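You operate a simulated robot arm through the tools that you are given. There is no shell and no other tool. Be economical: measure what you need, move in short steps, check, and stop when the job is done.

Carry out the task below with a simulated two-armed robot. There is one attempt and no reset: what you move stays moved.

## Task
Put the small red bag on top of the silver roll. Put the yellow torch on the shelf under the flap. Put the jar marked "praline" from the top of the steel table on the dark round plate and the jar that says "sugar" in the teal tray. The order is free. Set down upright: jar.

Only the result counts: the job must be done as asked and must still hold three seconds after the hand-in. Knocking over, shifting, dropping, spilling or breaking anything else fails it.

## Robot
Two 7-joint arms with fingered hands on one trunk, on a base that drives. Base frame: it is fixed to the floor where the robot stands at the start and does not move with it; the origin is under the middle of the robot, x ahead of it, y to its left, z up; the surface under the hand at the start is at about z = 86. Readings come in cm, rad, newtons and seconds.
The left shoulder is at the start at [2.9, 21.5, 112.2], the right one opposite. With the tool pointing down near the work surface each hand reaches from about 10 to 68 cm from the robot's upright axis, wherever it stands, measured 20 degrees to its own side. Places, roughly: cinnamon jar, small jar, sugar jar [50, -250, 100]; dark round plate (15x15 cm) [42, -238, 86]; shelf under the flap (16x38 cm) [-286, -232, 100]; teal tray (15x20 cm) [58, -146, 86]; yellow torch [50, -250, 100]. Payload 3.6 kg a hand.
The tool frame of a hand sits at the grasp point between the pads (the TCP): z along the fingers, y along the line on which they close. The tips reach 2.2 cm beyond it. The gripper opens to 13.2 cm. The gripper's body begins 6 cm behind the TCP. The gripper is a hand of 4 fingers: y runs from the thumb to the fingers, the wrist lies at [0, 0, -20.3] in the tool frame.
Orientation is that of the tool frame in the base frame, as a unit quaternion [x, y, z, w]. With the fingers straight down and closing along the base's y, the tool's x points along the base's -x, its y along +y and its z along -z.

## Interface
- The arms move only by the tool nudge_tool. It takes "left_targets", "right_targets" or both (then of equal length, played together; a hand with none holds still); each is a list of rows, each a list of 2 entries, a list of its own where there are three numbers: the turn, a rotation vector about the tool's x, y, z in units of 4 degrees (1.0 is 4 degrees), then the shift along the tool's x, y, z in units of 40 mm (1.0 is 40 mm). In form: [[[ax, ay, az], [dx, dy, dz]], ...]. A call has 1 to 12 rows; each row shifts and turns the commanded pose from where the row before left it, along the tool's axes as they then stand. A call with a number of a shift or a turn outside -1 to 1 is refused whole. Rows are played at 5 a second. More than 5 cm and 0.15 rad between two rows, and nothing of the call is played. A pose out of reach is approached as far as the arm can. The call stops where the force on the tool passes 40 N (or 10 N more than at its start, if that is more) or the arm is blocked; 0.2 s more then pass. In this call time passes only in rows, and 0.2 s behind the last. It gives the time, the measured TCP pose, the force on the tool (base axes), the opening and the grip force at its end, in the units of the frame above (readings bear some noise), with the torque about the TCP (base axes, N m) and any sound that the robot's microphone picked up.
- Cameras (640 x 400 px; columns grow to the right, rows downward): "scene" is now at [16.36, -1.42, 108.03]; the picture's right is [-0.16, -0.99, 0.00], its down [0.10, -0.02, -0.99] and it looks along [0.98, -0.16, 0.10] (base axes); focal length 214 px, centre (320, 200). "left" rides on the left gripper at [-5.3, -5.3, -8.4] in its tool frame; the picture's right is [0.71, -0.71, 0.00], its down [0.53, 0.53, -0.67] and it looks along [0.47, 0.47, 0.74] (tool axes); focal length 247 px, centre (320, 200). "right" rides on the right gripper at [5.3, -5.3, -8.4] in its tool frame; the picture's right is [0.71, 0.71, 0.00], its down [-0.53, 0.53, -0.67] and it looks along [-0.47, 0.47, 0.74] (tool axes); focal length 247 px, centre (320, 200). There is no depth. A picture from a camera that has moved, and an enlarged one, comes with that camera's place and axes in the base frame and with its lens.
- snapshot(camera): a new picture of that camera. It takes no simulated time.
- raise_lower(by): slides the trunk up (or, below 0, down) by that many cm; the arms and the scene camera ride with it, the base frame stays. It gives what a move gives, with no picture.
- base_move(legs): drives the robot by 1 to 6 legs, each [ahead, turn to the left] in cm and rad, along the robot's own axes; the way and the turn of a leg run together, so that a leg with both is an arc; at most 150 cm and 3.142 rad a leg. The arms and the cameras ride along, it lands a little off, and it stops where it bumps. It gives what a move gives.
- curl_fingers(finger1, finger2, finger3, thumb_bend, hand): sets how far each is bent, from 0 (flat) to 1 (curled in); at 0.3 the hand is open as for a grip, at 0.7 the pads meet at the TCP. One left out holds its place. A second passes; each finger stops where it meets its share of the squeeze, and holds until it gets a number again. It is the only way to open and close the hand. It gives what a move gives, with no picture; readings hold the bend of each and the force on the fingers (four entries, about 0 where the hand has none), thumb and palm.
- head_to(pan, tilt): turns the head with the scene camera to pan (to the left, within 1.047 rad either way) and tilt (down, from -0.506 to 1.204), counted from straight ahead of the robot. It gives what a move gives.
- inspect(camera, box): a new picture of the part [left, top, right, bottom] of that camera's present view, enlarged. It takes no simulated time.
- sign_off(): hands the job in; it is judged then, once.

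Go step by step. Nothing tells you exact positions but the pictures and the camera data: compare them with the known pose of the tool, close in by small moves and look again before you grip or let go. The budget is 165 turns and 118 pictures, counting those below and the enlarged ones. Unless the task says otherwise, let go and move clear before handing in, and close with one line.

The tools are called as name(argument=value, ...) on one line, values as JSON. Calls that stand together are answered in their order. nudge_tool: Moves the arms, as the interface text tells. Its arguments: {"type":"object","properties":{"left_targets":{"type":"array","items":{"type":"array"}},"right_targets":{"type":"array","items":{"type":"array"}}},"required":[]} The other tools are called the same way: raise_lower (by) slides the trunk up or down; curl_fingers (finger1, finger2, finger3, thumb_bend, hand) moves the fingers one by one; base_move (legs) drives the base; head_to (pan, tilt) turns the head that bears the scene camera; snapshot (camera) takes a picture; inspect (camera, box) takes an enlarged picture of a part of a camera's view; sign_off () hands the job in.

At the start:

```text
time: 0.0
left_tcp_pos: [53.4, 18.89, 124.2]
left_tool_rot: [-0.002, 1.0, -0.001, 0.0]
left_wrist_force: [-0.5, 0.0, 0.8]
left_wrist_torque: [-0.01, 0.01, -0.01]
left_gripper_width: 13.18
left_gripper_force: 0.1
left_shape: jaw
left_bend: [0.3, 0.3, 0.3, 0.3]
left_finger forces: [0.1, 0.0, 0.0, 0.1, 0.1, 0.1]
right_tcp_pos: [32.28, -15.49, 127.42]
right_tool_rot: [-0.002, 1.0, 0.0, -0.001]
right_wrist_force: [-1.3, 0.6, 0.4]
right_wrist_torque: [-0.04, -0.03, -0.01]
right_gripper_width: 13.2
right_gripper_force: 0.1
right_shape: jaw
right_bend: [0.3, 0.3, 0.3, 0.3]
right_finger forces: [0.0, 0.1, 0.0, 0.0, 0.0, 0.0]
trunk travel left (down, up): [-40.0, 27.6]
robot x, y, heading: [0.12, 0.02, 0.001]
head pan, tilt: [-0.162, -0.101]
```

scene: 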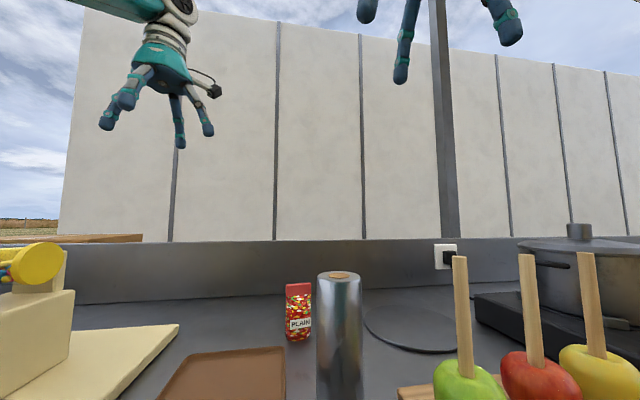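
right: 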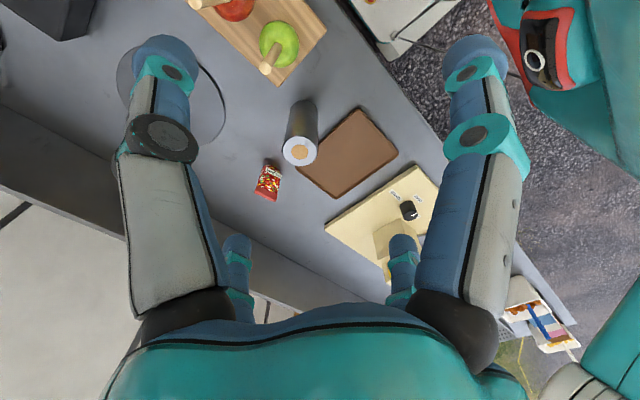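
left: 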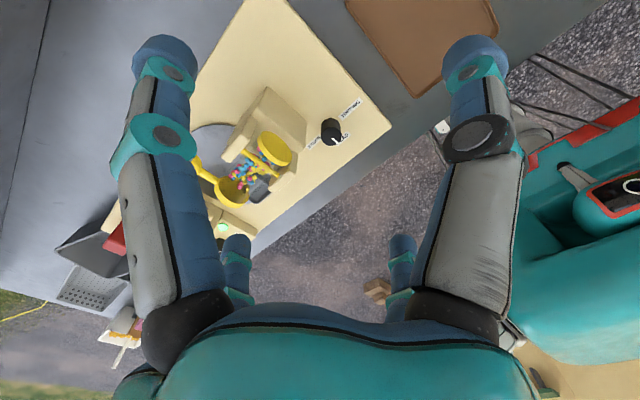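

The small red bag ("PLAIN") stands by a silver roll on the counter ahead. I'll tilt the head down to locate both.

head_to(pan=-0.16, tilt=0.5)

snapshot(camera="scene")

inspect(camera="right", box=[220, 80, 380, 220])

```text
time: 1.0
left_tcp_pos: [53.58, 18.83, 124.24]
left_tool_rot: [-0.002, 1.0, -0.001, 0.0]
left_wrist_force: [-0.3, -0.6, -0.3]
left_wrist_torque: [0.0, 0.01, 0.01]
left_gripper_width: 13.18
left_gripper_force: 0.0
left_shape: jaw
left_bend: [0.3, 0.3, 0.3, 0.3]
left_finger forces: [0.1, 0.0, 0.1, 0.1, 0.0, 0.0]
right_tcp_pos: [32.24, -15.44, 127.43]
right_tool_rot: [-0.002, 1.0, 0.0, -0.001]
right_wrist_force: [1.1, 0.8, -0.4]
right_wrist_torque: [-0.03, 0.03, -0.02]
right_gripper_width: 13.18
right_gripper_force: 0.1
right_shape: jaw
right_bend: [0.3, 0.3, 0.3, 0.3]
right_finger forces: [0.1, 0.0, 0.0, 0.0, 0.0, 0.0]
trunk travel left (down, up): [-40.0, 27.6]
robot x, y, heading: [0.02, -0.03, -0.001]
head pan, tilt: [-0.161, 0.499]
```

```text
114 pictures are left
camera scene: at [16.76, -1.48, 102.52], right [-0.16, -0.99, 0.0], down [-0.47, 0.08, -0.88], along [0.87, -0.14, -0.48], focal length 214 px, centre (320, 200)
```

scene: 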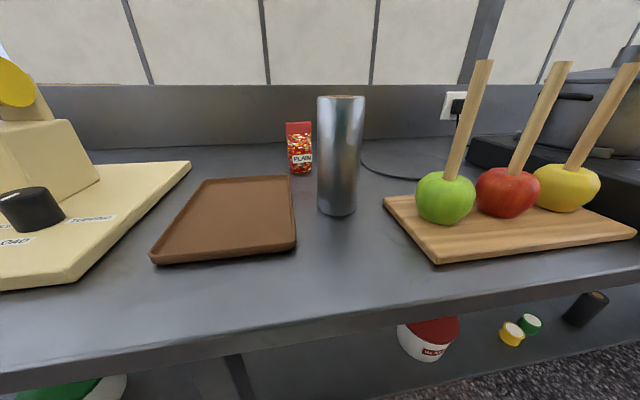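

```text
2.86 times, centred on (300, 150) of right
camera zoom: at [26.91, -21.05, 135.87], right [-0.71, 0.7, 0.0], down [0.52, 0.53, 0.67], along [0.47, 0.47, -0.74], focal length 706 px, centre (377, 343)
```

zoom: 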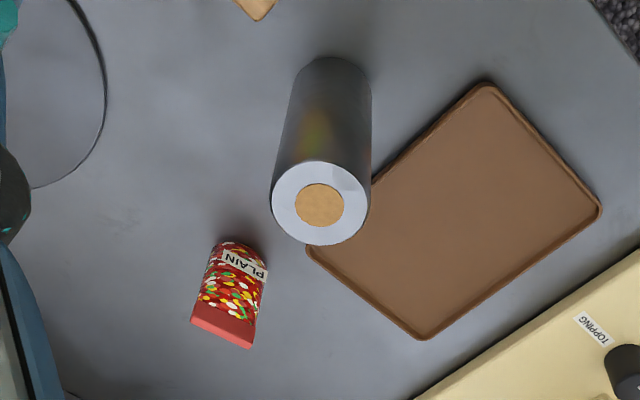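

The bag stands near [59.5, -4.4] with its top at about z 96. The roll is near [45, -9], about 5.6 cm across, with its top at about z 101. I'll bring the right hand above the bag and look again.

nudge_tool(right_targets=[[[0, 0, -0.4], [-0.97, 0.39, 0]], [[0, 0, -0.4], [-0.97, 0.39, 0]], [[0, 0, -0.4], [-0.97, 0.39, 0]], [[0, 0, -0.4], [-0.97, 0.39, 0]], [[0, 0, -0.4], [-0.97, 0.39, 0]], [[0, 0, -0.4], [-0.97, 0.39, 0]], [[0, 0, 0], [-0.97, 0.39, 0]]])

snapshot(camera="right")

snapshot(camera="scene")

```text
time: 2.6
left_tcp_pos: [53.51, 18.97, 124.2]
left_tool_rot: [-0.002, 1.0, -0.001, 0.0]
left_wrist_force: [0.1, 0.6, 0.0]
left_wrist_torque: [-0.01, 0.03, 0.01]
left_gripper_width: 13.19
left_gripper_force: 0.1
left_shape: jaw
left_bend: [0.3, 0.3, 0.3, 0.3]
left_finger forces: [0.1, 0.1, 0.1, 0.1, 0.0, 0.0]
right_tcp_pos: [52.27, -4.92, 124.19]
right_tool_rot: [-0.087, 0.996, -0.001, 0.0]
right_wrist_force: [0.3, 0.6, -0.6]
right_wrist_torque: [0.0, -0.01, -0.01]
right_gripper_width: 13.18
right_gripper_force: 0.1
right_shape: jaw
right_bend: [0.3, 0.3, 0.3, 0.3]
right_finger forces: [0.1, 0.0, 0.1, 0.1, 0.1, 0.0]
right hand out of reach, approached as far as the arm can: row 5, 6, 7
trunk travel left (down, up): [-40.0, 27.6]
robot x, y, heading: [0.26, 0.02, 0.002]
head pan, tilt: [-0.161, 0.499]
```

```text
112 pictures are left
camera right: at [47.79, -11.22, 132.78], right [-0.82, 0.57, 0.0], down [0.43, 0.61, 0.67], along [0.38, 0.55, -0.74], focal length 247 px, centre (320, 200)
```

right: 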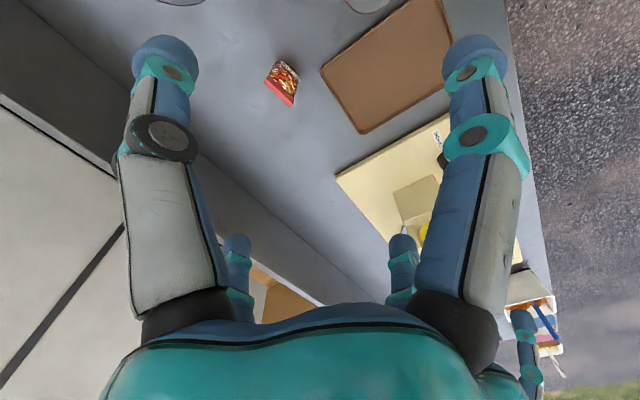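

```text
111 pictures are left
camera scene: at [16.77, -1.39, 102.5], right [-0.16, -0.99, 0.0], down [-0.47, 0.08, -0.88], along [0.87, -0.14, -0.48], focal length 214 px, centre (320, 200)
```

scene: 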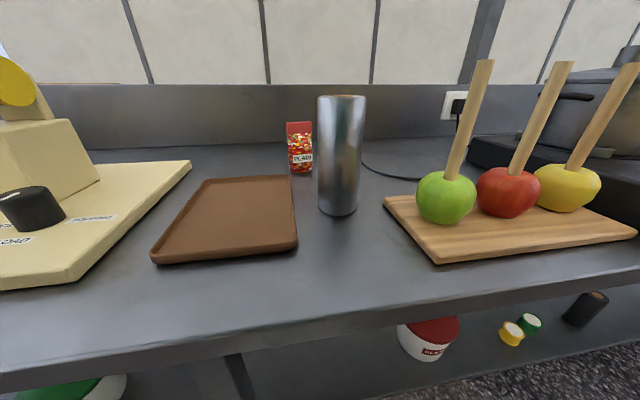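

The arm ran out of reach at this height. I'll lower the hand first and then see how far forward it gets.

nudge_tool(right_targets=[[[0, 0, 0], [0, 0, 0.9]], [[0, 0, 0], [0, 0, 0.9]], [[0, 0, 0], [0, 0, 0.9]], [[0, 0, 0], [0, 0, 0.9]], [[0, 0, 0], [0, 0, 0]]])

```text
time: 3.8
left_tcp_pos: [53.47, 19.0, 124.24]
left_tool_rot: [-0.003, 1.0, -0.001, 0.0]
left_wrist_force: [-0.3, 0.3, 0.4]
left_wrist_torque: [0.01, 0.01, -0.01]
left_gripper_width: 13.21
left_gripper_force: 0.1
left_shape: jaw
left_bend: [0.3, 0.3, 0.3, 0.3]
left_finger forces: [0.0, 0.0, 0.0, 0.1, 0.0, 0.0]
right_tcp_pos: [52.15, -5.25, 109.9]
right_tool_rot: [-0.085, 0.996, 0.0, 0.0]
right_wrist_force: [-0.1, -0.4, 0.3]
right_wrist_torque: [0.01, -0.01, -0.02]
right_gripper_width: 13.21
right_gripper_force: 0.0
right_shape: jaw
right_bend: [0.3, 0.3, 0.3, 0.3]
right_finger forces: [0.1, 0.1, 0.0, 0.0, 0.0, 0.0]
trunk travel left (down, up): [-40.0, 27.6]
robot x, y, heading: [-0.19, -0.38, 0.0]
head pan, tilt: [-0.161, 0.499]
```

nudge_tool(right_targets=[[[0, 0, 0], [-0.63, -0.02, 0]], [[0, 0, 0], [-0.63, -0.02, 0]], [[0, 0, 0], [-0.64, -0.02, 0]], [[0, 0, 0], [0, 0, 0]]])

snapshot(camera="right")

```text
time: 4.8
left_tcp_pos: [53.44, 18.9, 124.19]
left_tool_rot: [-0.002, 1.0, 0.0, 0.0]
left_wrist_force: [1.0, -0.8, 0.1]
left_wrist_torque: [-0.01, 0.04, 0.06]
left_gripper_width: 13.18
left_gripper_force: 0.0
left_shape: jaw
left_bend: [0.3, 0.3, 0.3, 0.3]
left_finger forces: [0.0, 0.0, 0.1, 0.0, 0.0, 0.1]
right_tcp_pos: [58.67, -4.62, 109.66]
right_tool_rot: [-0.086, 0.996, 0.0, 0.0]
right_wrist_force: [-0.1, 0.1, 0.1]
right_wrist_torque: [0.0, 0.0, -0.02]
right_gripper_width: 13.15
right_gripper_force: 0.0
right_shape: jaw
right_bend: [0.3, 0.3, 0.3, 0.3]
right_finger forces: [0.0, 0.0, 0.0, 0.0, 0.0, 0.0]
right hand out of reach, approached as far as the arm can: row 3
trunk travel left (down, up): [-40.0, 27.6]
robot x, y, heading: [0.53, 0.07, 0.0]
head pan, tilt: [-0.161, 0.499]
```

```text
110 pictures are left
camera right: at [54.22, -11.03, 118.06], right [-0.82, 0.57, 0.0], down [0.43, 0.61, 0.67], along [0.38, 0.55, -0.74], focal length 247 px, centre (320, 200)
```

right: 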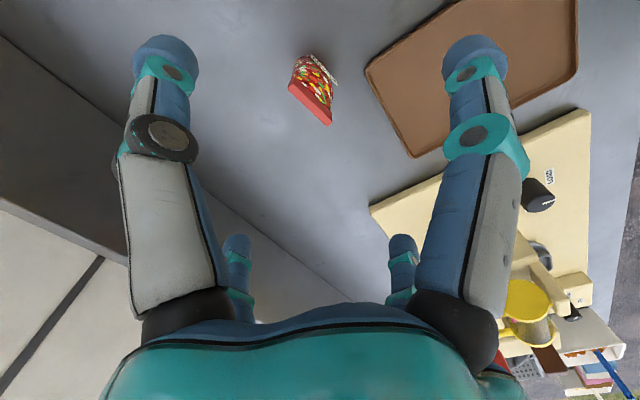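

The bag top is centred at about [59.7, -4.4]. I'll descend and finish the forward shift lower down.

nudge_tool(right_targets=[[[0, 0, 0], [0, 0, 0.8]], [[0, 0, 0], [0, 0, 0.8]], [[0, 0, 0], [0, 0, 0.8]], [[0, 0, 0], [-0.26, 0, 0]], [[0, 0, 0], [0, 0, 0]]])

snapshot(camera="right")

snapshot(camera="scene")

```text
time: 6.0
left_tcp_pos: [53.55, 18.88, 124.09]
left_tool_rot: [-0.002, 1.0, -0.001, 0.0]
left_wrist_force: [-0.7, -0.6, 0.3]
left_wrist_torque: [0.0, 0.01, -0.01]
left_gripper_width: 13.19
left_gripper_force: 0.0
left_shape: jaw
left_bend: [0.3, 0.3, 0.3, 0.3]
left_finger forces: [0.0, 0.0, 0.0, 0.0, 0.1, 0.0]
right_tcp_pos: [60.22, -4.4, 100.48]
right_tool_rot: [-0.082, 0.997, 0.001, 0.001]
right_wrist_force: [0.5, 0.4, -0.4]
right_wrist_torque: [0.0, 0.0, 0.01]
right_gripper_width: 13.21
right_gripper_force: 0.0
right_shape: jaw
right_bend: [0.3, 0.3, 0.3, 0.3]
right_finger forces: [0.0, 0.0, 0.0, 0.0, 0.0, 0.1]
right hand out of reach, approached as far as the arm can: row 2, 3, 4
trunk travel left (down, up): [-40.0, 27.6]
robot x, y, heading: [0.01, -0.22, 0.003]
head pan, tilt: [-0.161, 0.499]
```

```text
109 pictures are left
camera right: at [55.67, -10.73, 108.96], right [-0.81, 0.58, 0.0], down [0.43, 0.6, 0.67], along [0.39, 0.55, -0.74], focal length 247 px, centre (320, 200)
```

right: 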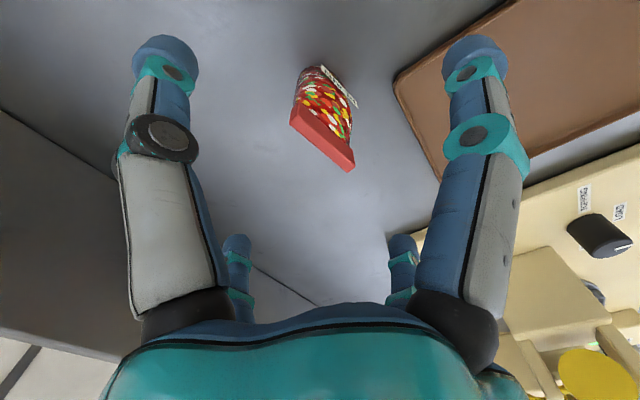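

```text
108 pictures are left
camera scene: at [16.79, -1.47, 102.5], right [-0.16, -0.99, 0.0], down [-0.47, 0.08, -0.88], along [0.87, -0.14, -0.48], focal length 214 px, centre (320, 200)
```

scene: 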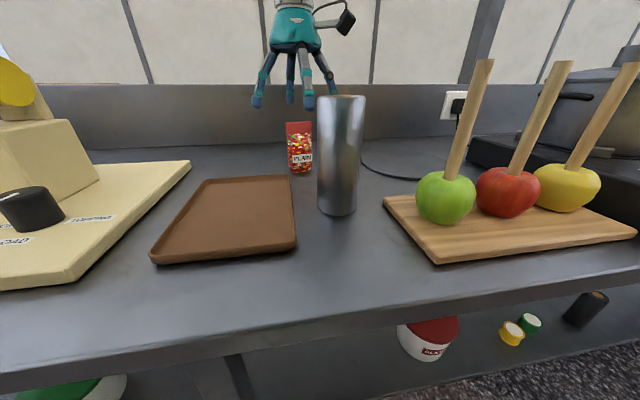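

nudge_tool(right_targets=[[[0, 0, 0], [0.14, -0.06, 0.3]], [[0, 0, 0], [0, 0, 0.5]], [[0, 0, 0], [0, 0, 0.5]], [[0, 0, 0], [0, 0, 0.4]], [[0, 0, 0], [0, 0, 0]]])

snapshot(camera="right")

```text
time: 7.2
left_tcp_pos: [53.49, 18.89, 124.32]
left_tool_rot: [-0.003, 1.0, -0.001, 0.0]
left_wrist_force: [0.0, -0.4, 0.0]
left_wrist_torque: [-0.03, 0.01, -0.01]
left_gripper_width: 13.2
left_gripper_force: 0.0
left_shape: jaw
left_bend: [0.3, 0.3, 0.3, 0.3]
left_finger forces: [0.0, 0.1, 0.0, 0.0, 0.0, 0.0]
right_tcp_pos: [60.32, -4.0, 93.59]
right_tool_rot: [-0.084, 0.996, 0.0, 0.001]
right_wrist_force: [0.1, -0.3, 0.2]
right_wrist_torque: [0.0, 0.0, 0.02]
right_gripper_width: 13.2
right_gripper_force: 0.0
right_shape: jaw
right_bend: [0.3, 0.3, 0.3, 0.3]
right_finger forces: [0.0, 0.0, 0.0, 0.0, 0.0, 0.1]
right hand out of reach, approached as far as the arm can: row 1
trunk travel left (down, up): [-40.0, 27.6]
robot x, y, heading: [0.37, -0.16, -0.001]
head pan, tilt: [-0.161, 0.499]
```

```text
107 pictures are left
camera right: at [55.85, -10.4, 102.0], right [-0.82, 0.58, 0.0], down [0.43, 0.61, 0.67], along [0.39, 0.55, -0.74], focal length 247 px, centre (320, 200)
```

right: 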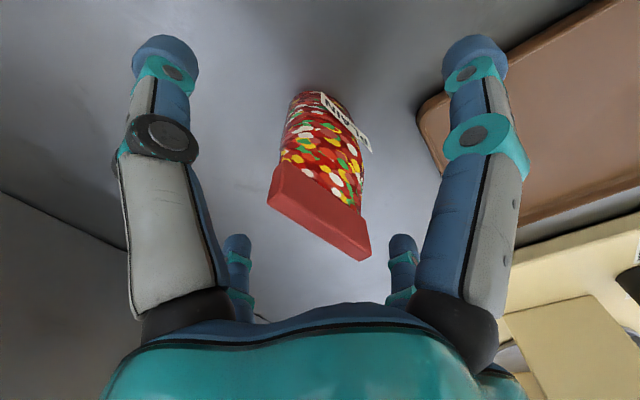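

The hand surrounds the bag. I'll make a small centring shift and then close partly.

nudge_tool(right_targets=[[[0, 0, 0], [0.16, -0.13, 0]], [[0, 0, 0], [0, 0, 0]]])

curl_fingers(hand="right", finger1=0.5, finger2=0.5, finger3=0.5, thumb_bend=0.5)

snapshot(camera="right")

```text
time: 7.8
left_tcp_pos: [53.54, 18.88, 124.21]
left_tool_rot: [-0.003, 1.0, 0.0, 0.0]
left_wrist_force: [0.8, 0.2, -0.4]
left_wrist_torque: [0.01, -0.01, 0.02]
left_gripper_width: 13.2
left_gripper_force: 0.1
left_shape: jaw
left_bend: [0.3, 0.3, 0.3, 0.3]
left_finger forces: [0.0, 0.0, 0.1, 0.0, 0.0, 0.0]
right_tcp_pos: [60.39, -4.43, 93.22]
right_tool_rot: [-0.086, 0.996, -0.001, -0.002]
right_wrist_force: [-0.6, 0.0, 0.1]
right_wrist_torque: [0.03, 0.02, 0.03]
right_gripper_width: 13.21
right_gripper_force: 0.1
right_shape: jaw
right_bend: [0.3, 0.3, 0.3, 0.3]
right_finger forces: [0.0, 0.1, 0.1, 0.0, 0.0, 0.1]
right hand out of reach, approached as far as the arm can: row 1
trunk travel left (down, up): [-40.0, 27.6]
robot x, y, heading: [-0.08, -0.19, -0.003]
head pan, tilt: [-0.161, 0.499]
```

```text
time: 8.8
left_tcp_pos: [53.46, 18.85, 124.29]
left_tool_rot: [-0.003, 1.0, -0.001, 0.0]
left_wrist_force: [-0.5, 0.0, -0.4]
left_wrist_torque: [0.01, 0.01, -0.02]
left_gripper_width: 13.19
left_gripper_force: 0.1
left_shape: jaw
left_bend: [0.3, 0.3, 0.3, 0.3]
left_finger forces: [0.1, 0.0, 0.0, 0.1, 0.0, 0.0]
right_tcp_pos: [60.49, -4.37, 93.32]
right_tool_rot: [-0.085, 0.996, 0.0, -0.001]
right_wrist_force: [0.1, 0.8, -0.2]
right_wrist_torque: [-0.02, -0.02, -0.02]
right_gripper_width: 4.11
right_gripper_force: 0.0
right_shape: fingers
right_bend: [0.5, 0.5, 0.5, 0.5]
right_finger forces: [0.0, 0.0, 0.0, 0.1, 0.0, 0.1]
trunk travel left (down, up): [-40.0, 27.6]
robot x, y, heading: [0.05, 0.2, 0.001]
head pan, tilt: [-0.161, 0.499]
```

```text
106 pictures are left
camera right: at [55.99, -10.73, 101.91], right [-0.82, 0.58, 0.0], down [0.43, 0.61, 0.67], along [0.38, 0.55, -0.75], focal length 247 px, centre (320, 200)
```

right: 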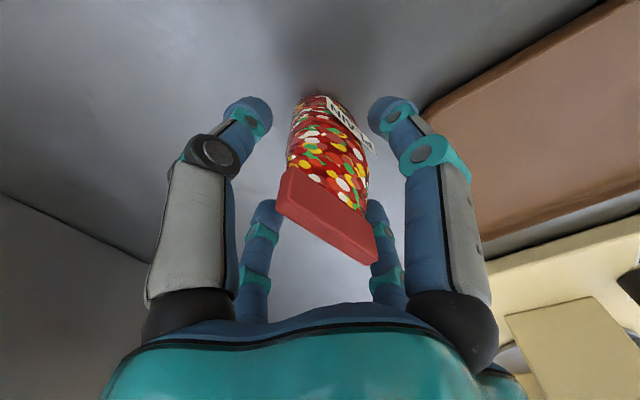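

Two axes look slightly off: the bag sits about 1.1 cm toward tool +x and 0.7 cm toward -y. I'll shift the hand by that much.

nudge_tool(right_targets=[[[0, 0, 0], [0.14, -0.1, 0]], [[0, 0, 0], [0.14, -0.08, 0]], [[0, 0, 0], [0, 0, 0]]])

snapshot(camera="right")

```text
time: 9.6
left_tcp_pos: [53.43, 18.87, 124.22]
left_tool_rot: [-0.004, 1.0, -0.001, 0.0]
left_wrist_force: [0.0, -0.5, -0.5]
left_wrist_torque: [0.02, 0.02, 0.0]
left_gripper_width: 13.21
left_gripper_force: 0.1
left_shape: jaw
left_bend: [0.3, 0.3, 0.3, 0.3]
left_finger forces: [0.0, 0.0, 0.1, 0.0, 0.0, 0.1]
right_tcp_pos: [60.55, -4.51, 93.31]
right_tool_rot: [-0.085, 0.996, -0.001, 0.0]
right_wrist_force: [-0.6, 0.3, -0.9]
right_wrist_torque: [0.03, 0.01, -0.03]
right_gripper_width: 4.12
right_gripper_force: 0.1
right_shape: fingers
right_bend: [0.5, 0.5, 0.5, 0.5]
right_finger forces: [0.1, 0.0, 0.0, 0.1, 0.1, 0.1]
right hand out of reach, approached as far as the arm can: row 1, 2
trunk travel left (down, up): [-40.0, 27.6]
robot x, y, heading: [-0.11, 0.0, -0.001]
head pan, tilt: [-0.161, 0.499]
```

```text
105 pictures are left
camera right: at [56.04, -10.84, 101.83], right [-0.82, 0.58, 0.0], down [0.43, 0.61, 0.67], along [0.38, 0.55, -0.74], focal length 247 px, centre (320, 200)
```

right: 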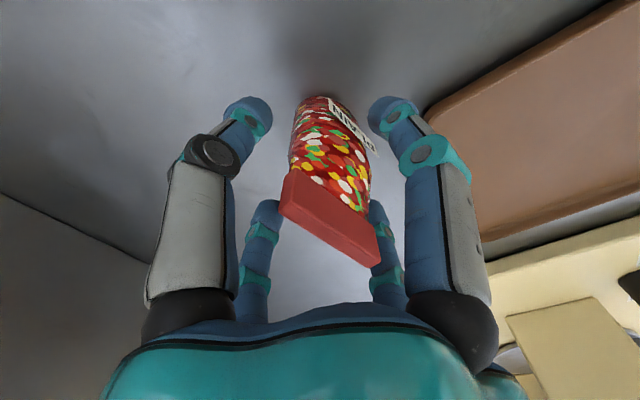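

The arm is stuck at its limit, so I'll back the base up 1.1 cm instead.

base_move(legs=[[-1.1, 0]])

snapshot(camera="right")

```text
time: 10.3
left_tcp_pos: [52.24, 18.78, 124.25]
left_tool_rot: [-0.003, 1.0, -0.001, 0.0]
left_wrist_force: [-0.2, -0.1, -0.3]
left_wrist_torque: [0.0, 0.0, 0.0]
left_gripper_width: 13.21
left_gripper_force: 0.0
left_shape: jaw
left_bend: [0.3, 0.3, 0.3, 0.3]
left_finger forces: [0.0, 0.0, 0.1, 0.0, 0.0, 0.0]
right_tcp_pos: [59.21, -4.4, 93.41]
right_tool_rot: [-0.085, 0.996, 0.0, 0.0]
right_wrist_force: [-0.9, 0.3, -0.2]
right_wrist_torque: [0.0, -0.03, 0.03]
right_gripper_width: 4.12
right_gripper_force: 0.0
right_shape: fingers
right_bend: [0.5, 0.5, 0.5, 0.5]
right_finger forces: [0.0, 0.0, 0.0, 0.0, 0.1, 0.1]
trunk travel left (down, up): [-40.0, 27.6]
robot x, y, heading: [-1.09, -0.13, 0.006]
head pan, tilt: [-0.161, 0.499]
```

```text
104 pictures are left
camera right: at [54.85, -10.84, 101.9], right [-0.82, 0.58, 0.0], down [0.43, 0.61, 0.67], along [0.38, 0.55, -0.74], focal length 247 px, centre (320, 200)
```

right: 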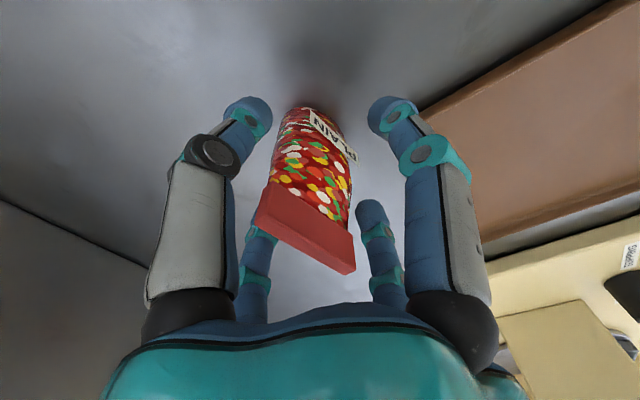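

nudge_tool(right_targets=[[[0, 0, 0], [0, -0.18, 0]], [[0, 0, 0], [0, 0, 0]]])

curl_fingers(hand="right", finger1=0.6, finger2=0.6, finger3=0.6, thumb_bend=0.6)

snapshot(camera="right")

```text
time: 10.9
left_tcp_pos: [52.24, 18.86, 124.33]
left_tool_rot: [-0.002, 1.0, 0.0, 0.0]
left_wrist_force: [-0.3, 0.1, 0.2]
left_wrist_torque: [-0.01, -0.03, -0.02]
left_gripper_width: 13.16
left_gripper_force: 0.0
left_shape: jaw
left_bend: [0.3, 0.3, 0.3, 0.3]
left_finger forces: [0.0, 0.0, 0.1, 0.0, 0.0, 0.0]
right_tcp_pos: [59.59, -5.15, 93.35]
right_tool_rot: [-0.085, 0.996, 0.0, -0.002]
right_wrist_force: [0.8, 0.0, -0.4]
right_wrist_torque: [-0.02, 0.0, 0.0]
right_gripper_width: 4.12
right_gripper_force: 0.0
right_shape: fingers
right_bend: [0.5, 0.5, 0.5, 0.5]
right_finger forces: [0.0, 0.0, 0.0, 0.0, 0.1, 0.0]
trunk travel left (down, up): [-40.0, 27.6]
robot x, y, heading: [-0.73, -0.05, 0.003]
head pan, tilt: [-0.161, 0.499]
```

```text
time: 11.9
left_tcp_pos: [52.39, 18.85, 124.26]
left_tool_rot: [-0.003, 1.0, 0.0, -0.001]
left_wrist_force: [0.2, -0.8, 0.2]
left_wrist_torque: [0.04, 0.03, -0.03]
left_gripper_width: 13.18
left_gripper_force: 0.1
left_shape: jaw
left_bend: [0.3, 0.3, 0.3, 0.3]
left_finger forces: [0.0, 0.0, 0.1, 0.0, 0.0, 0.1]
right_tcp_pos: [59.63, -5.2, 93.35]
right_tool_rot: [-0.085, 0.996, 0.0, -0.002]
right_wrist_force: [-1.1, -0.2, -0.3]
right_wrist_torque: [-0.03, -0.01, -0.01]
right_gripper_width: 2.09
right_gripper_force: 4.4
right_shape: fingers
right_bend: [0.6, 0.56, 0.57, 0.58]
right_finger forces: [0.0, 2.9, 2.3, 0.0, 3.1, 0.0]
trunk travel left (down, up): [-40.0, 27.6]
robot x, y, heading: [-1.25, 0.1, 0.001]
head pan, tilt: [-0.161, 0.499]
```

```text
103 pictures are left
camera right: at [55.17, -11.48, 101.86], right [-0.82, 0.58, 0.0], down [0.43, 0.61, 0.67], along [0.38, 0.55, -0.75], focal length 247 px, centre (320, 200)
```

right: 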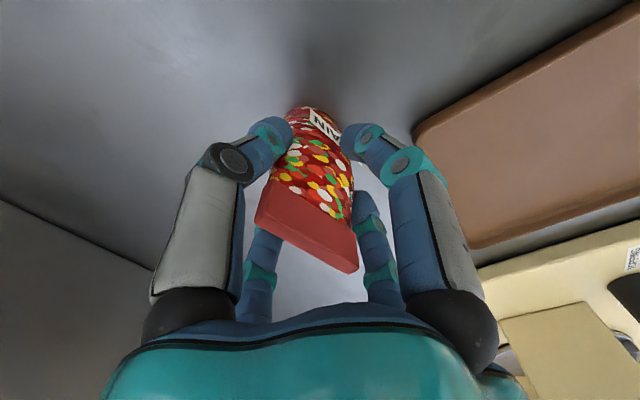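

The fingers are touching, so I'll tighten and then lift straight up a little.

curl_fingers(hand="right", finger1=0.7, finger2=0.7, finger3=0.7, thumb_bend=0.7)

raise_lower(by=3)

snapshot(camera="scene")

```text
time: 12.9
left_tcp_pos: [52.31, 18.84, 124.43]
left_tool_rot: [-0.003, 1.0, 0.0, 0.0]
left_wrist_force: [0.6, 0.0, -1.2]
left_wrist_torque: [-0.01, 0.01, -0.01]
left_gripper_width: 13.2
left_gripper_force: 0.2
left_shape: jaw
left_bend: [0.3, 0.3, 0.3, 0.3]
left_finger forces: [0.1, 0.0, 0.1, 0.1, 0.0, 0.1]
right_tcp_pos: [59.6, -5.16, 93.4]
right_tool_rot: [-0.085, 0.996, 0.0, -0.002]
right_wrist_force: [-0.3, 0.3, -0.4]
right_wrist_torque: [-0.01, 0.02, -0.02]
right_gripper_width: 1.45
right_gripper_force: 13.8
right_shape: fingers
right_bend: [0.64, 0.56, 0.57, 0.6]
right_finger forces: [3.5, 6.7, 6.0, 0.0, 11.7, 0.1]
trunk travel left (down, up): [-40.0, 27.6]
robot x, y, heading: [-1.04, -0.11, -0.002]
head pan, tilt: [-0.161, 0.499]
```

```text
time: 13.7
left_tcp_pos: [52.44, 18.81, 127.23]
left_tool_rot: [-0.002, 1.0, -0.001, -0.001]
left_wrist_force: [0.0, -0.7, 0.5]
left_wrist_torque: [0.0, -0.02, -0.01]
left_gripper_width: 13.18
left_gripper_force: 0.0
left_shape: jaw
left_bend: [0.3, 0.3, 0.3, 0.3]
left_finger forces: [0.0, 0.1, 0.0, 0.0, 0.0, 0.0]
right_tcp_pos: [59.52, -5.12, 96.24]
right_tool_rot: [-0.086, 0.996, 0.0, -0.002]
right_wrist_force: [-0.6, 0.2, -1.6]
right_wrist_torque: [0.0, -0.03, 0.03]
right_gripper_width: 1.41
right_gripper_force: 14.3
right_shape: fingers
right_bend: [0.64, 0.56, 0.57, 0.6]
right_finger forces: [3.6, 6.7, 6.1, 0.0, 11.7, 0.0]
trunk travel left (down, up): [-43.0, 24.6]
robot x, y, heading: [-1.37, -0.06, -0.0]
head pan, tilt: [-0.161, 0.499]
```

```text
102 pictures are left
camera scene: at [15.69, -1.47, 105.57], right [-0.16, -0.99, 0.0], down [-0.47, 0.08, -0.88], along [0.87, -0.14, -0.48], focal length 214 px, centre (320, 200)
```

scene: 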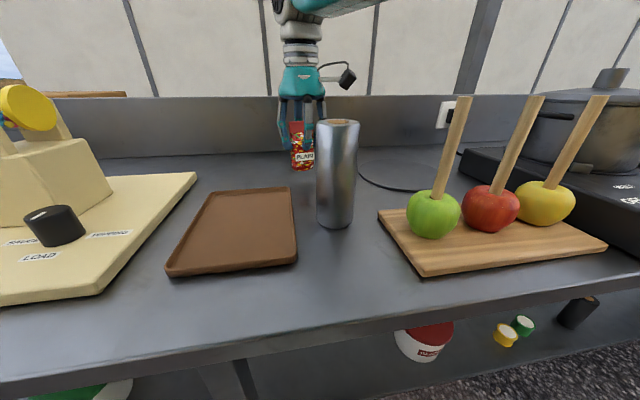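

The bag is lifted. I'll raise further with the trunk.

raise_lower(by=17)

snapshot(camera="scene")

snapshot(camera="right")

```text
time: 15.6
left_tcp_pos: [52.47, 18.84, 144.2]
left_tool_rot: [-0.003, 1.0, 0.0, 0.0]
left_wrist_force: [-0.6, 0.7, 0.3]
left_wrist_torque: [-0.01, 0.01, 0.04]
left_gripper_width: 13.19
left_gripper_force: 0.1
left_shape: jaw
left_bend: [0.3, 0.3, 0.3, 0.3]
left_finger forces: [0.1, 0.0, 0.0, 0.1, 0.0, 0.0]
right_tcp_pos: [59.36, -5.2, 114.31]
right_tool_rot: [-0.085, 0.996, -0.001, 0.007]
right_wrist_force: [0.3, 0.1, -0.8]
right_wrist_torque: [0.01, 0.02, 0.02]
right_gripper_width: 1.42
right_gripper_force: 14.1
right_shape: fingers
right_bend: [0.64, 0.56, 0.57, 0.6]
right_finger forces: [3.6, 6.7, 6.1, 0.0, 11.6, 0.0]
trunk travel left (down, up): [-60.0, 7.6]
robot x, y, heading: [-1.38, 0.13, 0.002]
head pan, tilt: [-0.161, 0.499]
```

```text
101 pictures are left
camera scene: at [15.58, -1.47, 122.75], right [-0.16, -0.99, 0.0], down [-0.47, 0.08, -0.88], along [0.87, -0.14, -0.48], focal length 214 px, centre (320, 200)
```

scene: 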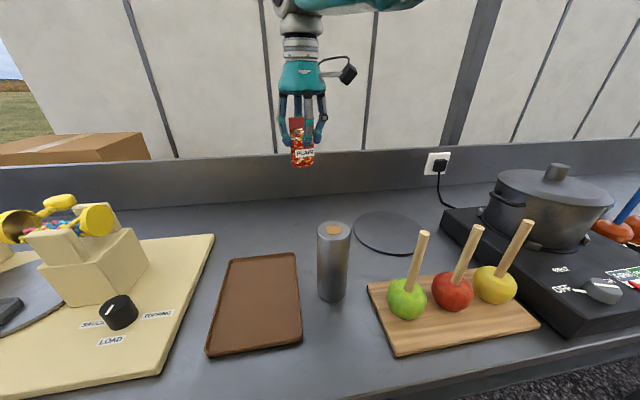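

```text
100 pictures are left
camera right: at [54.8, -11.6, 122.75], right [-0.82, 0.58, -0.01], down [0.42, 0.61, 0.67], along [0.4, 0.55, -0.74], focal length 247 px, centre (320, 200)
```

right: 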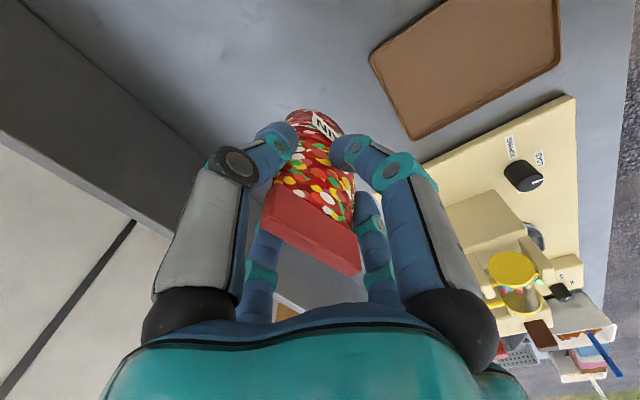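

The roll top is centred at about [44.2, -8.5, 101]. I'll move the bag over it, staying high.

nudge_tool(right_targets=[[[0, 0, 0], [0.78, -0.034, 0]], [[0, 0, 0], [0.78, -0.034, 0]], [[0, 0, 0], [0.78, -0.034, 0]], [[0, 0, 0], [0.78, -0.034, 0]], [[0, 0, 0], [0.76, -0.034, 0]], [[0, 0, 0], [0, 0, 0]], [[0, 0, 0], [0, 0, 0]]])

snapshot(camera="scene")

snapshot(camera="right")

snapshot(camera="left")

```text
time: 17.2
left_tcp_pos: [52.4, 18.9, 144.31]
left_tool_rot: [-0.003, 1.0, -0.001, 0.0]
left_wrist_force: [1.3, -0.4, 0.7]
left_wrist_torque: [0.01, -0.04, -0.01]
left_gripper_width: 13.19
left_gripper_force: 0.1
left_shape: jaw
left_bend: [0.3, 0.3, 0.3, 0.3]
left_finger forces: [0.1, 0.1, 0.1, 0.0, 0.0, 0.0]
right_tcp_pos: [44.17, -8.82, 113.99]
right_tool_rot: [-0.084, 0.996, -0.001, 0.007]
right_wrist_force: [-0.5, -0.2, -1.5]
right_wrist_torque: [0.03, 0.0, 0.0]
right_gripper_width: 1.34
right_gripper_force: 12.9
right_shape: fingers
right_bend: [0.65, 0.56, 0.57, 0.61]
right_finger forces: [3.3, 6.6, 5.7, 0.0, 11.2, 0.0]
trunk travel left (down, up): [-60.0, 7.6]
robot x, y, heading: [-1.42, 0.09, -0.0]
head pan, tilt: [-0.161, 0.499]
```

```text
99 pictures are left
camera scene: at [15.53, -1.49, 122.77], right [-0.16, -0.99, 0.0], down [-0.47, 0.08, -0.88], along [0.87, -0.14, -0.48], focal length 214 px, centre (320, 200)
```

scene: 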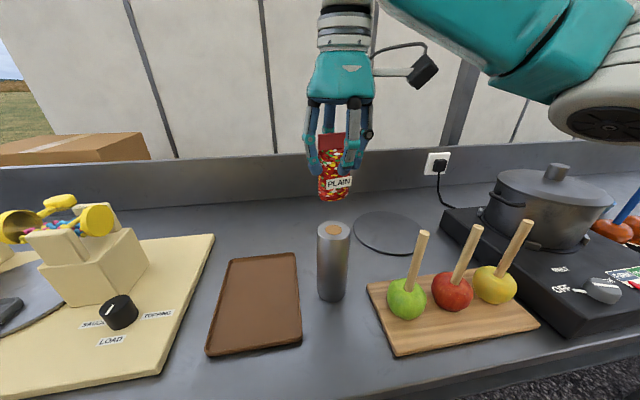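

```text
98 pictures are left
camera right: at [39.54, -15.08, 122.55], right [-0.82, 0.58, -0.01], down [0.42, 0.61, 0.67], along [0.4, 0.55, -0.74], focal length 247 px, centre (320, 200)
```

right: 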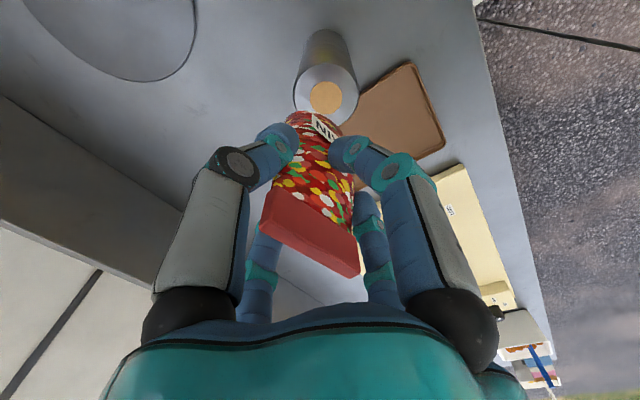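

```text
97 pictures are left
camera left: at [57.62, 13.64, 152.67], right [-0.7, -0.71, 0.0], down [-0.53, 0.52, 0.67], along [-0.48, 0.47, -0.74], focal length 247 px, centre (320, 200)
```

left: 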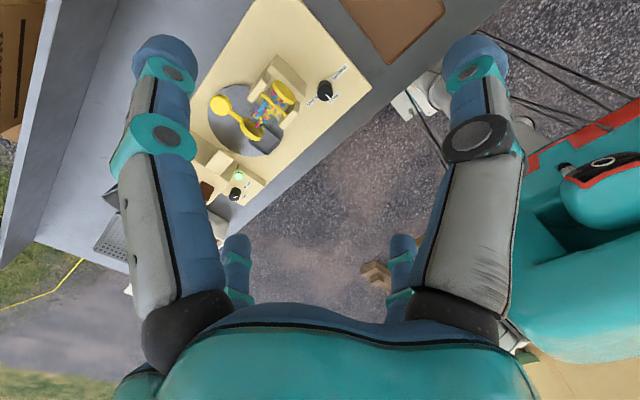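

The bag is nearly over the roll. I'll make a fine shift and lower to about 1 cm above it.

nudge_tool(right_targets=[[[0, 0, 0], [0.12, 0.05, 0.4]], [[0, 0, 0], [0, 0, 0.4]], [[0, 0, 0], [0, 0, 0.3]], [[0, 0, 0], [0, 0, 0]]])

inspect(camera="scene", box=[260, 120, 420, 310])

snapshot(camera="right")

```text
time: 18.2
left_tcp_pos: [52.31, 18.96, 144.26]
left_tool_rot: [-0.002, 1.0, 0.0, 0.0]
left_wrist_force: [0.1, -0.5, 0.1]
left_wrist_torque: [0.01, -0.01, 0.01]
left_gripper_width: 13.17
left_gripper_force: 0.0
left_shape: jaw
left_bend: [0.3, 0.3, 0.3, 0.3]
left_finger forces: [0.1, 0.1, 0.0, 0.0, 0.0, 0.0]
right_tcp_pos: [43.65, -8.5, 109.68]
right_tool_rot: [-0.085, 0.996, -0.001, 0.008]
right_wrist_force: [-0.4, -1.0, -0.3]
right_wrist_torque: [0.01, 0.01, 0.01]
right_gripper_width: 1.33
right_gripper_force: 13.3
right_shape: fingers
right_bend: [0.65, 0.56, 0.57, 0.61]
right_finger forces: [3.2, 6.7, 5.8, 0.1, 11.2, 0.0]
trunk travel left (down, up): [-60.0, 7.6]
robot x, y, heading: [-1.16, 0.11, -0.003]
head pan, tilt: [-0.161, 0.499]
```

```text
2.11 times, centred on (340, 215) of scene
camera zoom: at [15.55, -1.48, 122.77], right [-0.16, -0.99, 0.0], down [-0.47, 0.08, -0.88], along [0.87, -0.14, -0.48], focal length 452 px, centre (278, 168)
```

zoom: 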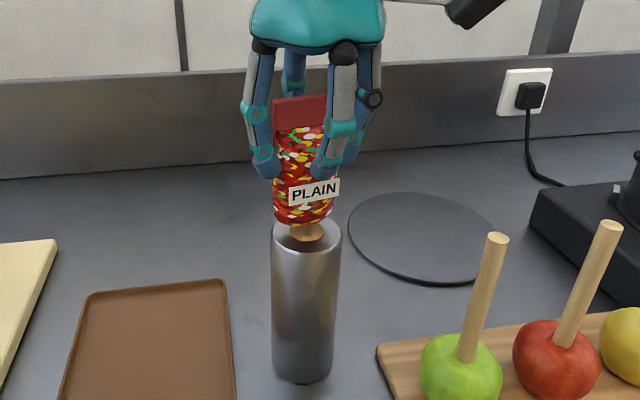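

```text
95 pictures are left
camera right: at [39.09, -14.88, 118.06], right [-0.82, 0.58, -0.01], down [0.42, 0.61, 0.67], along [0.4, 0.55, -0.74], focal length 247 px, centre (320, 200)
```

right: 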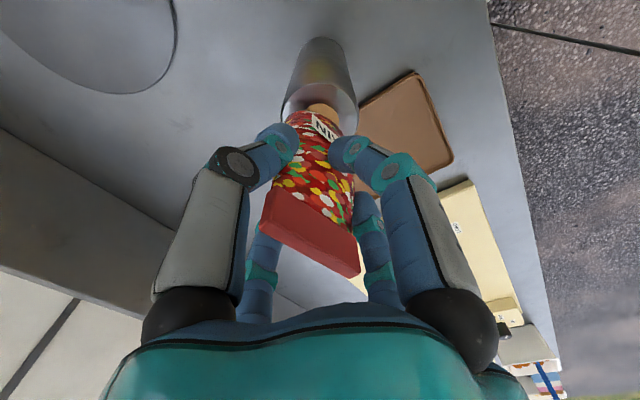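

nudge_tool(right_targets=[[[0, 0, 0], [0, 0.04, 0.15]], [[0, 0, 0], [0, 0, 0.1]], [[0, 0, 0], [0, 0, 0.03]], [[0, 0, 0], [0, 0, 0]]])

inspect(camera="scene", box=[290, 160, 380, 250])

```text
time: 19.2
left_tcp_pos: [52.33, 18.92, 144.23]
left_tool_rot: [-0.002, 1.0, 0.0, 0.0]
left_wrist_force: [0.7, -0.4, 0.2]
left_wrist_torque: [0.0, -0.01, 0.03]
left_gripper_width: 13.2
left_gripper_force: 0.1
left_shape: jaw
left_bend: [0.3, 0.3, 0.3, 0.3]
left_finger forces: [0.0, 0.0, 0.0, 0.0, 0.0, 0.0]
right_tcp_pos: [43.8, -8.29, 108.45]
right_tool_rot: [-0.085, 0.996, -0.001, 0.008]
right_wrist_force: [-1.5, -0.3, -0.1]
right_wrist_torque: [-0.02, 0.02, 0.01]
right_gripper_width: 1.28
right_gripper_force: 13.8
right_shape: fingers
right_bend: [0.65, 0.56, 0.57, 0.61]
right_finger forces: [3.3, 6.8, 5.9, 0.1, 11.1, 0.1]
trunk travel left (down, up): [-60.0, 7.6]
robot x, y, heading: [-1.03, -0.38, 0.0]
head pan, tilt: [-0.161, 0.499]
```

```text
4.44 times, centred on (335, 205) of scene
camera zoom: at [15.55, -1.48, 122.77], right [-0.16, -0.99, 0.0], down [-0.47, 0.08, -0.88], along [0.87, -0.14, -0.48], focal length 953 px, centre (253, 178)
```

zoom: 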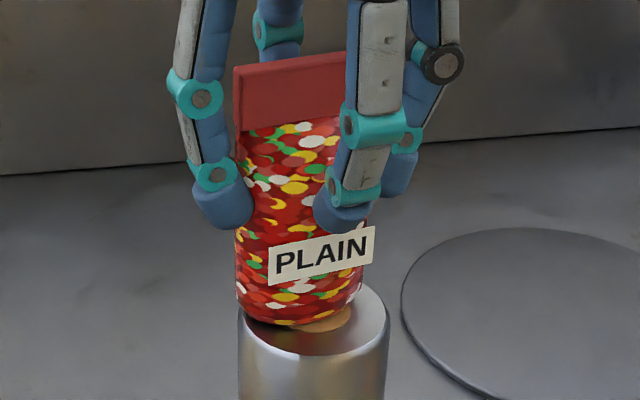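

nudge_tool(right_targets=[[[0, 0, 0], [0.03, -0.1, 0]], [[0, 0, 0], [0, 0, 0.05]], [[0, 0, 0], [0, 0, 0.05]], [[0, 0, 0], [0, 0, 0]]])

inspect(camera="scene", box=[290, 160, 380, 250])

```text
time: 20.2
left_tcp_pos: [52.3, 19.01, 144.3]
left_tool_rot: [-0.002, 1.0, -0.001, 0.0]
left_wrist_force: [-0.5, -1.0, -0.3]
left_wrist_torque: [-0.02, -0.02, 0.01]
left_gripper_width: 13.2
left_gripper_force: 0.2
left_shape: jaw
left_bend: [0.3, 0.3, 0.3, 0.3]
left_finger forces: [0.0, 0.0, 0.0, 0.0, 0.1, 0.0]
right_tcp_pos: [43.6, -8.76, 108.24]
right_tool_rot: [-0.085, 0.996, 0.0, 0.008]
right_wrist_force: [0.4, 0.3, 3.2]
right_wrist_torque: [0.01, -0.01, 0.01]
right_gripper_width: 1.29
right_gripper_force: 14.4
right_shape: fingers
right_bend: [0.65, 0.56, 0.57, 0.61]
right_finger forces: [4.2, 7.0, 6.1, 0.0, 11.3, 0.0]
trunk travel left (down, up): [-60.0, 7.6]
robot x, y, heading: [-1.42, 0.07, 0.001]
head pan, tilt: [-0.161, 0.499]
```

```text
4.44 times, centred on (335, 205) of scene
camera zoom: at [15.53, -1.46, 122.77], right [-0.16, -0.99, 0.0], down [-0.47, 0.08, -0.88], along [0.87, -0.14, -0.48], focal length 953 px, centre (253, 178)
```

zoom: 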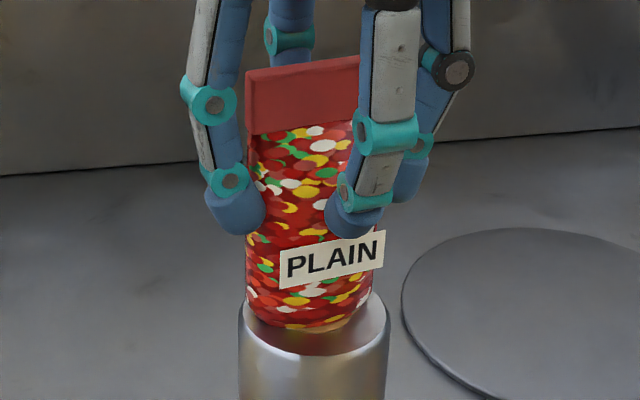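

The bag rests on the roll (contact force about 3 N) and is well centred. I'll release it gradually.

curl_fingers(hand="right", finger1=0.52, finger2=0.52, finger3=0.52, thumb_bend=0.52)

inspect(camera="scene", box=[290, 160, 380, 250])

```text
time: 21.2
left_tcp_pos: [52.42, 18.85, 144.42]
left_tool_rot: [-0.002, 1.0, 0.0, 0.0]
left_wrist_force: [-0.2, 0.6, 0.1]
left_wrist_torque: [-0.04, 0.0, 0.01]
left_gripper_width: 13.17
left_gripper_force: 0.0
left_shape: jaw
left_bend: [0.3, 0.3, 0.3, 0.3]
left_finger forces: [0.0, 0.0, 0.0, 0.0, 0.1, 0.0]
right_tcp_pos: [43.64, -8.89, 108.22]
right_tool_rot: [-0.086, 0.996, -0.001, 0.007]
right_wrist_force: [0.5, -0.9, -0.1]
right_wrist_torque: [0.0, 0.01, 0.0]
right_gripper_width: 3.56
right_gripper_force: 0.0
right_shape: fingers
right_bend: [0.52, 0.52, 0.52, 0.52]
right_finger forces: [0.0, 0.0, 0.1, 0.0, 0.1, 0.0]
trunk travel left (down, up): [-60.0, 7.6]
robot x, y, heading: [-1.0, -0.34, -0.003]
head pan, tilt: [-0.161, 0.499]
```

```text
4.44 times, centred on (335, 205) of scene
camera zoom: at [15.55, -1.47, 122.77], right [-0.16, -0.99, 0.0], down [-0.47, 0.08, -0.88], along [0.87, -0.14, -0.48], focal length 953 px, centre (253, 178)
```

zoom: 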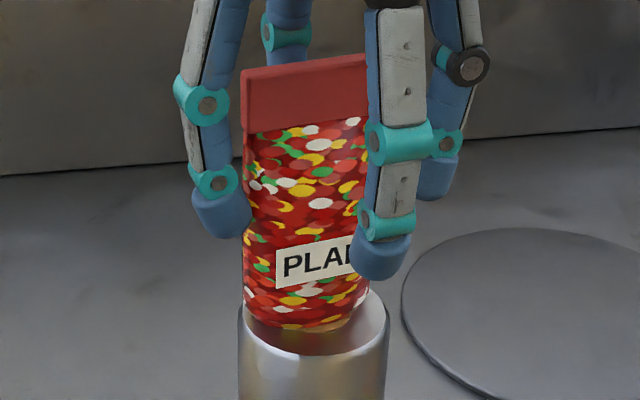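

Released, and the bag stands. I'll open fully and rise.

curl_fingers(hand="right", finger1=0.3, finger2=0.3, finger3=0.3, thumb_bend=0.3)

nudge_tool(right_targets=[[[0, 0, 0], [0, 0, -0.5]], [[0, 0, 0], [0, 0, -0.8]], [[0, 0, 0], [0, 0, -1]], [[0, 0, 0], [0, 0, -1]], [[0, 0, 0], [0, 0, 0]]])

snapshot(camera="scene")

```text
time: 22.2
left_tcp_pos: [52.31, 18.96, 144.26]
left_tool_rot: [-0.002, 1.0, 0.0, 0.0]
left_wrist_force: [0.4, 1.4, -0.1]
left_wrist_torque: [0.01, -0.01, 0.01]
left_gripper_width: 13.19
left_gripper_force: 0.0
left_shape: jaw
left_bend: [0.3, 0.3, 0.3, 0.3]
left_finger forces: [0.0, 0.0, 0.0, 0.0, 0.0, 0.0]
right_tcp_pos: [43.64, -8.8, 108.17]
right_tool_rot: [-0.085, 0.996, -0.001, 0.007]
right_wrist_force: [-0.7, -0.8, -0.4]
right_wrist_torque: [0.0, 0.0, -0.01]
right_gripper_width: 8.72
right_gripper_force: 0.1
right_shape: fingers
right_bend: [0.3, 0.3, 0.3, 0.3]
right_finger forces: [0.0, 0.0, 0.0, 0.0, 0.0, 0.0]
trunk travel left (down, up): [-60.0, 7.6]
robot x, y, heading: [-1.18, -0.14, -0.003]
head pan, tilt: [-0.161, 0.499]
```

```text
time: 23.4
left_tcp_pos: [52.39, 18.87, 144.34]
left_tool_rot: [-0.003, 1.0, 0.0, 0.0]
left_wrist_force: [0.0, -1.2, 0.2]
left_wrist_torque: [0.01, -0.01, -0.04]
left_gripper_width: 13.21
left_gripper_force: 0.0
left_shape: jaw
left_bend: [0.3, 0.3, 0.3, 0.3]
left_finger forces: [0.0, 0.1, 0.0, 0.0, 0.1, 0.0]
right_tcp_pos: [43.61, -8.88, 121.33]
right_tool_rot: [-0.084, 0.996, 0.0, 0.008]
right_wrist_force: [-1.0, 0.0, -0.8]
right_wrist_torque: [0.0, 0.02, 0.01]
right_gripper_width: 8.72
right_gripper_force: 0.1
right_shape: fingers
right_bend: [0.3, 0.3, 0.3, 0.3]
right_finger forces: [0.1, 0.0, 0.0, 0.0, 0.0, 0.1]
trunk travel left (down, up): [-60.0, 7.6]
robot x, y, heading: [-1.02, -0.09, 0.007]
head pan, tilt: [-0.161, 0.499]
```

```text
91 pictures are left
camera scene: at [15.58, -1.49, 122.76], right [-0.16, -0.99, 0.0], down [-0.47, 0.08, -0.88], along [0.87, -0.14, -0.48], focal length 214 px, centre (320, 200)
```

scene: 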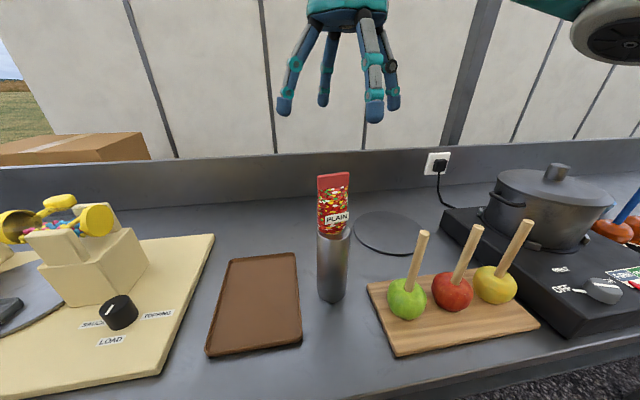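

The bag is placed. I'll retract both arms and look toward the right-hand work area.

nudge_tool(right_targets=[[[0, 0, 0], [0, 0, -0.8]], [[0, 0, 0.4], [0.69, -0.35, 0]], [[0, 0, 0.4], [0.69, -0.32, 0]], [[0, 0, 0.4], [0.69, -0.3, 0]], [[0, 0, 0.4], [0.69, -0.28, 0]], [[0, 0, 0.4], [0.69, -0.26, 0]], [[0, 0, 0.4], [0.69, -0.24, 0]]], left_targets=[[[0, 0, 0], [0.5, 0, 0]], [[0, 0, 0], [0.8, 0, 0]], [[0, 0, 0], [0.8, 0, 0]], [[0, 0, 0], [0.8, 0, 0]], [[0, 0, 0], [0.8, 0, 0]], [[0, 0, 0], [0.8, 0, 0]], [[0, 0, 0], [0.8, 0, 0]]])

head_to(pan=-1.0, tilt=0.35)

snapshot(camera="scene")

```text
time: 25.0
left_tcp_pos: [31.05, 18.96, 144.24]
left_tool_rot: [-0.002, 1.0, -0.001, 0.001]
left_wrist_force: [-0.2, 0.2, 0.0]
left_wrist_torque: [0.0, 0.0, -0.01]
left_gripper_width: 13.19
left_gripper_force: 0.0
left_shape: jaw
left_bend: [0.3, 0.3, 0.3, 0.3]
left_finger forces: [0.1, 0.0, 0.0, 0.0, 0.0, 0.1]
right_tcp_pos: [27.62, -17.35, 124.2]
right_tool_rot: [-0.002, 1.0, 0.0, 0.007]
right_wrist_force: [0.7, 0.1, 1.0]
right_wrist_torque: [0.0, -0.01, -0.03]
right_gripper_width: 8.76
right_gripper_force: 0.1
right_shape: fingers
right_bend: [0.3, 0.3, 0.3, 0.3]
right_finger forces: [0.0, 0.0, 0.0, 0.0, 0.1, 0.0]
trunk travel left (down, up): [-60.0, 7.6]
robot x, y, heading: [-1.31, -0.27, 0.001]
head pan, tilt: [-0.161, 0.499]
```

```text
time: 26.2
left_tcp_pos: [31.42, 18.98, 144.14]
left_tool_rot: [-0.002, 1.0, 0.0, 0.0]
left_wrist_force: [-0.6, -0.2, -0.1]
left_wrist_torque: [0.01, -0.06, -0.04]
left_gripper_width: 13.21
left_gripper_force: 0.0
left_shape: jaw
left_bend: [0.3, 0.3, 0.3, 0.3]
left_finger forces: [0.0, 0.0, 0.1, 0.0, 0.0, 0.0]
right_tcp_pos: [27.96, -17.43, 124.28]
right_tool_rot: [-0.002, 1.0, 0.0, 0.007]
right_wrist_force: [-0.4, -0.1, 0.0]
right_wrist_torque: [-0.03, 0.0, -0.01]
right_gripper_width: 8.74
right_gripper_force: 0.1
right_shape: fingers
right_bend: [0.3, 0.3, 0.3, 0.3]
right_finger forces: [0.1, 0.1, 0.1, 0.0, 0.0, 0.1]
trunk travel left (down, up): [-60.0, 7.6]
robot x, y, heading: [-1.26, 0.01, -0.001]
head pan, tilt: [-1.0, 0.351]
```

```text
90 pictures are left
camera scene: at [11.59, -7.85, 124.14], right [-0.84, -0.54, 0.0], down [-0.19, 0.29, -0.94], along [0.51, -0.79, -0.34], focal length 214 px, centre (320, 200)
```

scene: 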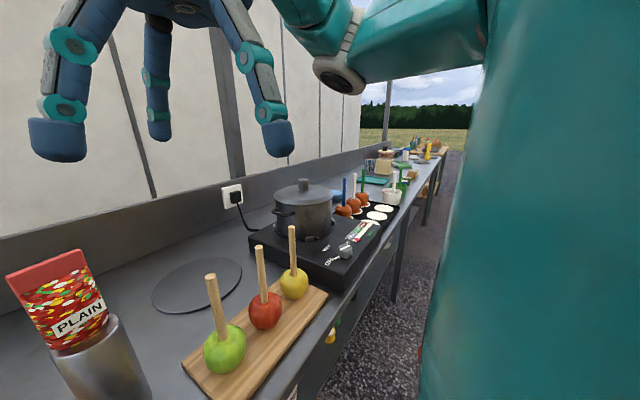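

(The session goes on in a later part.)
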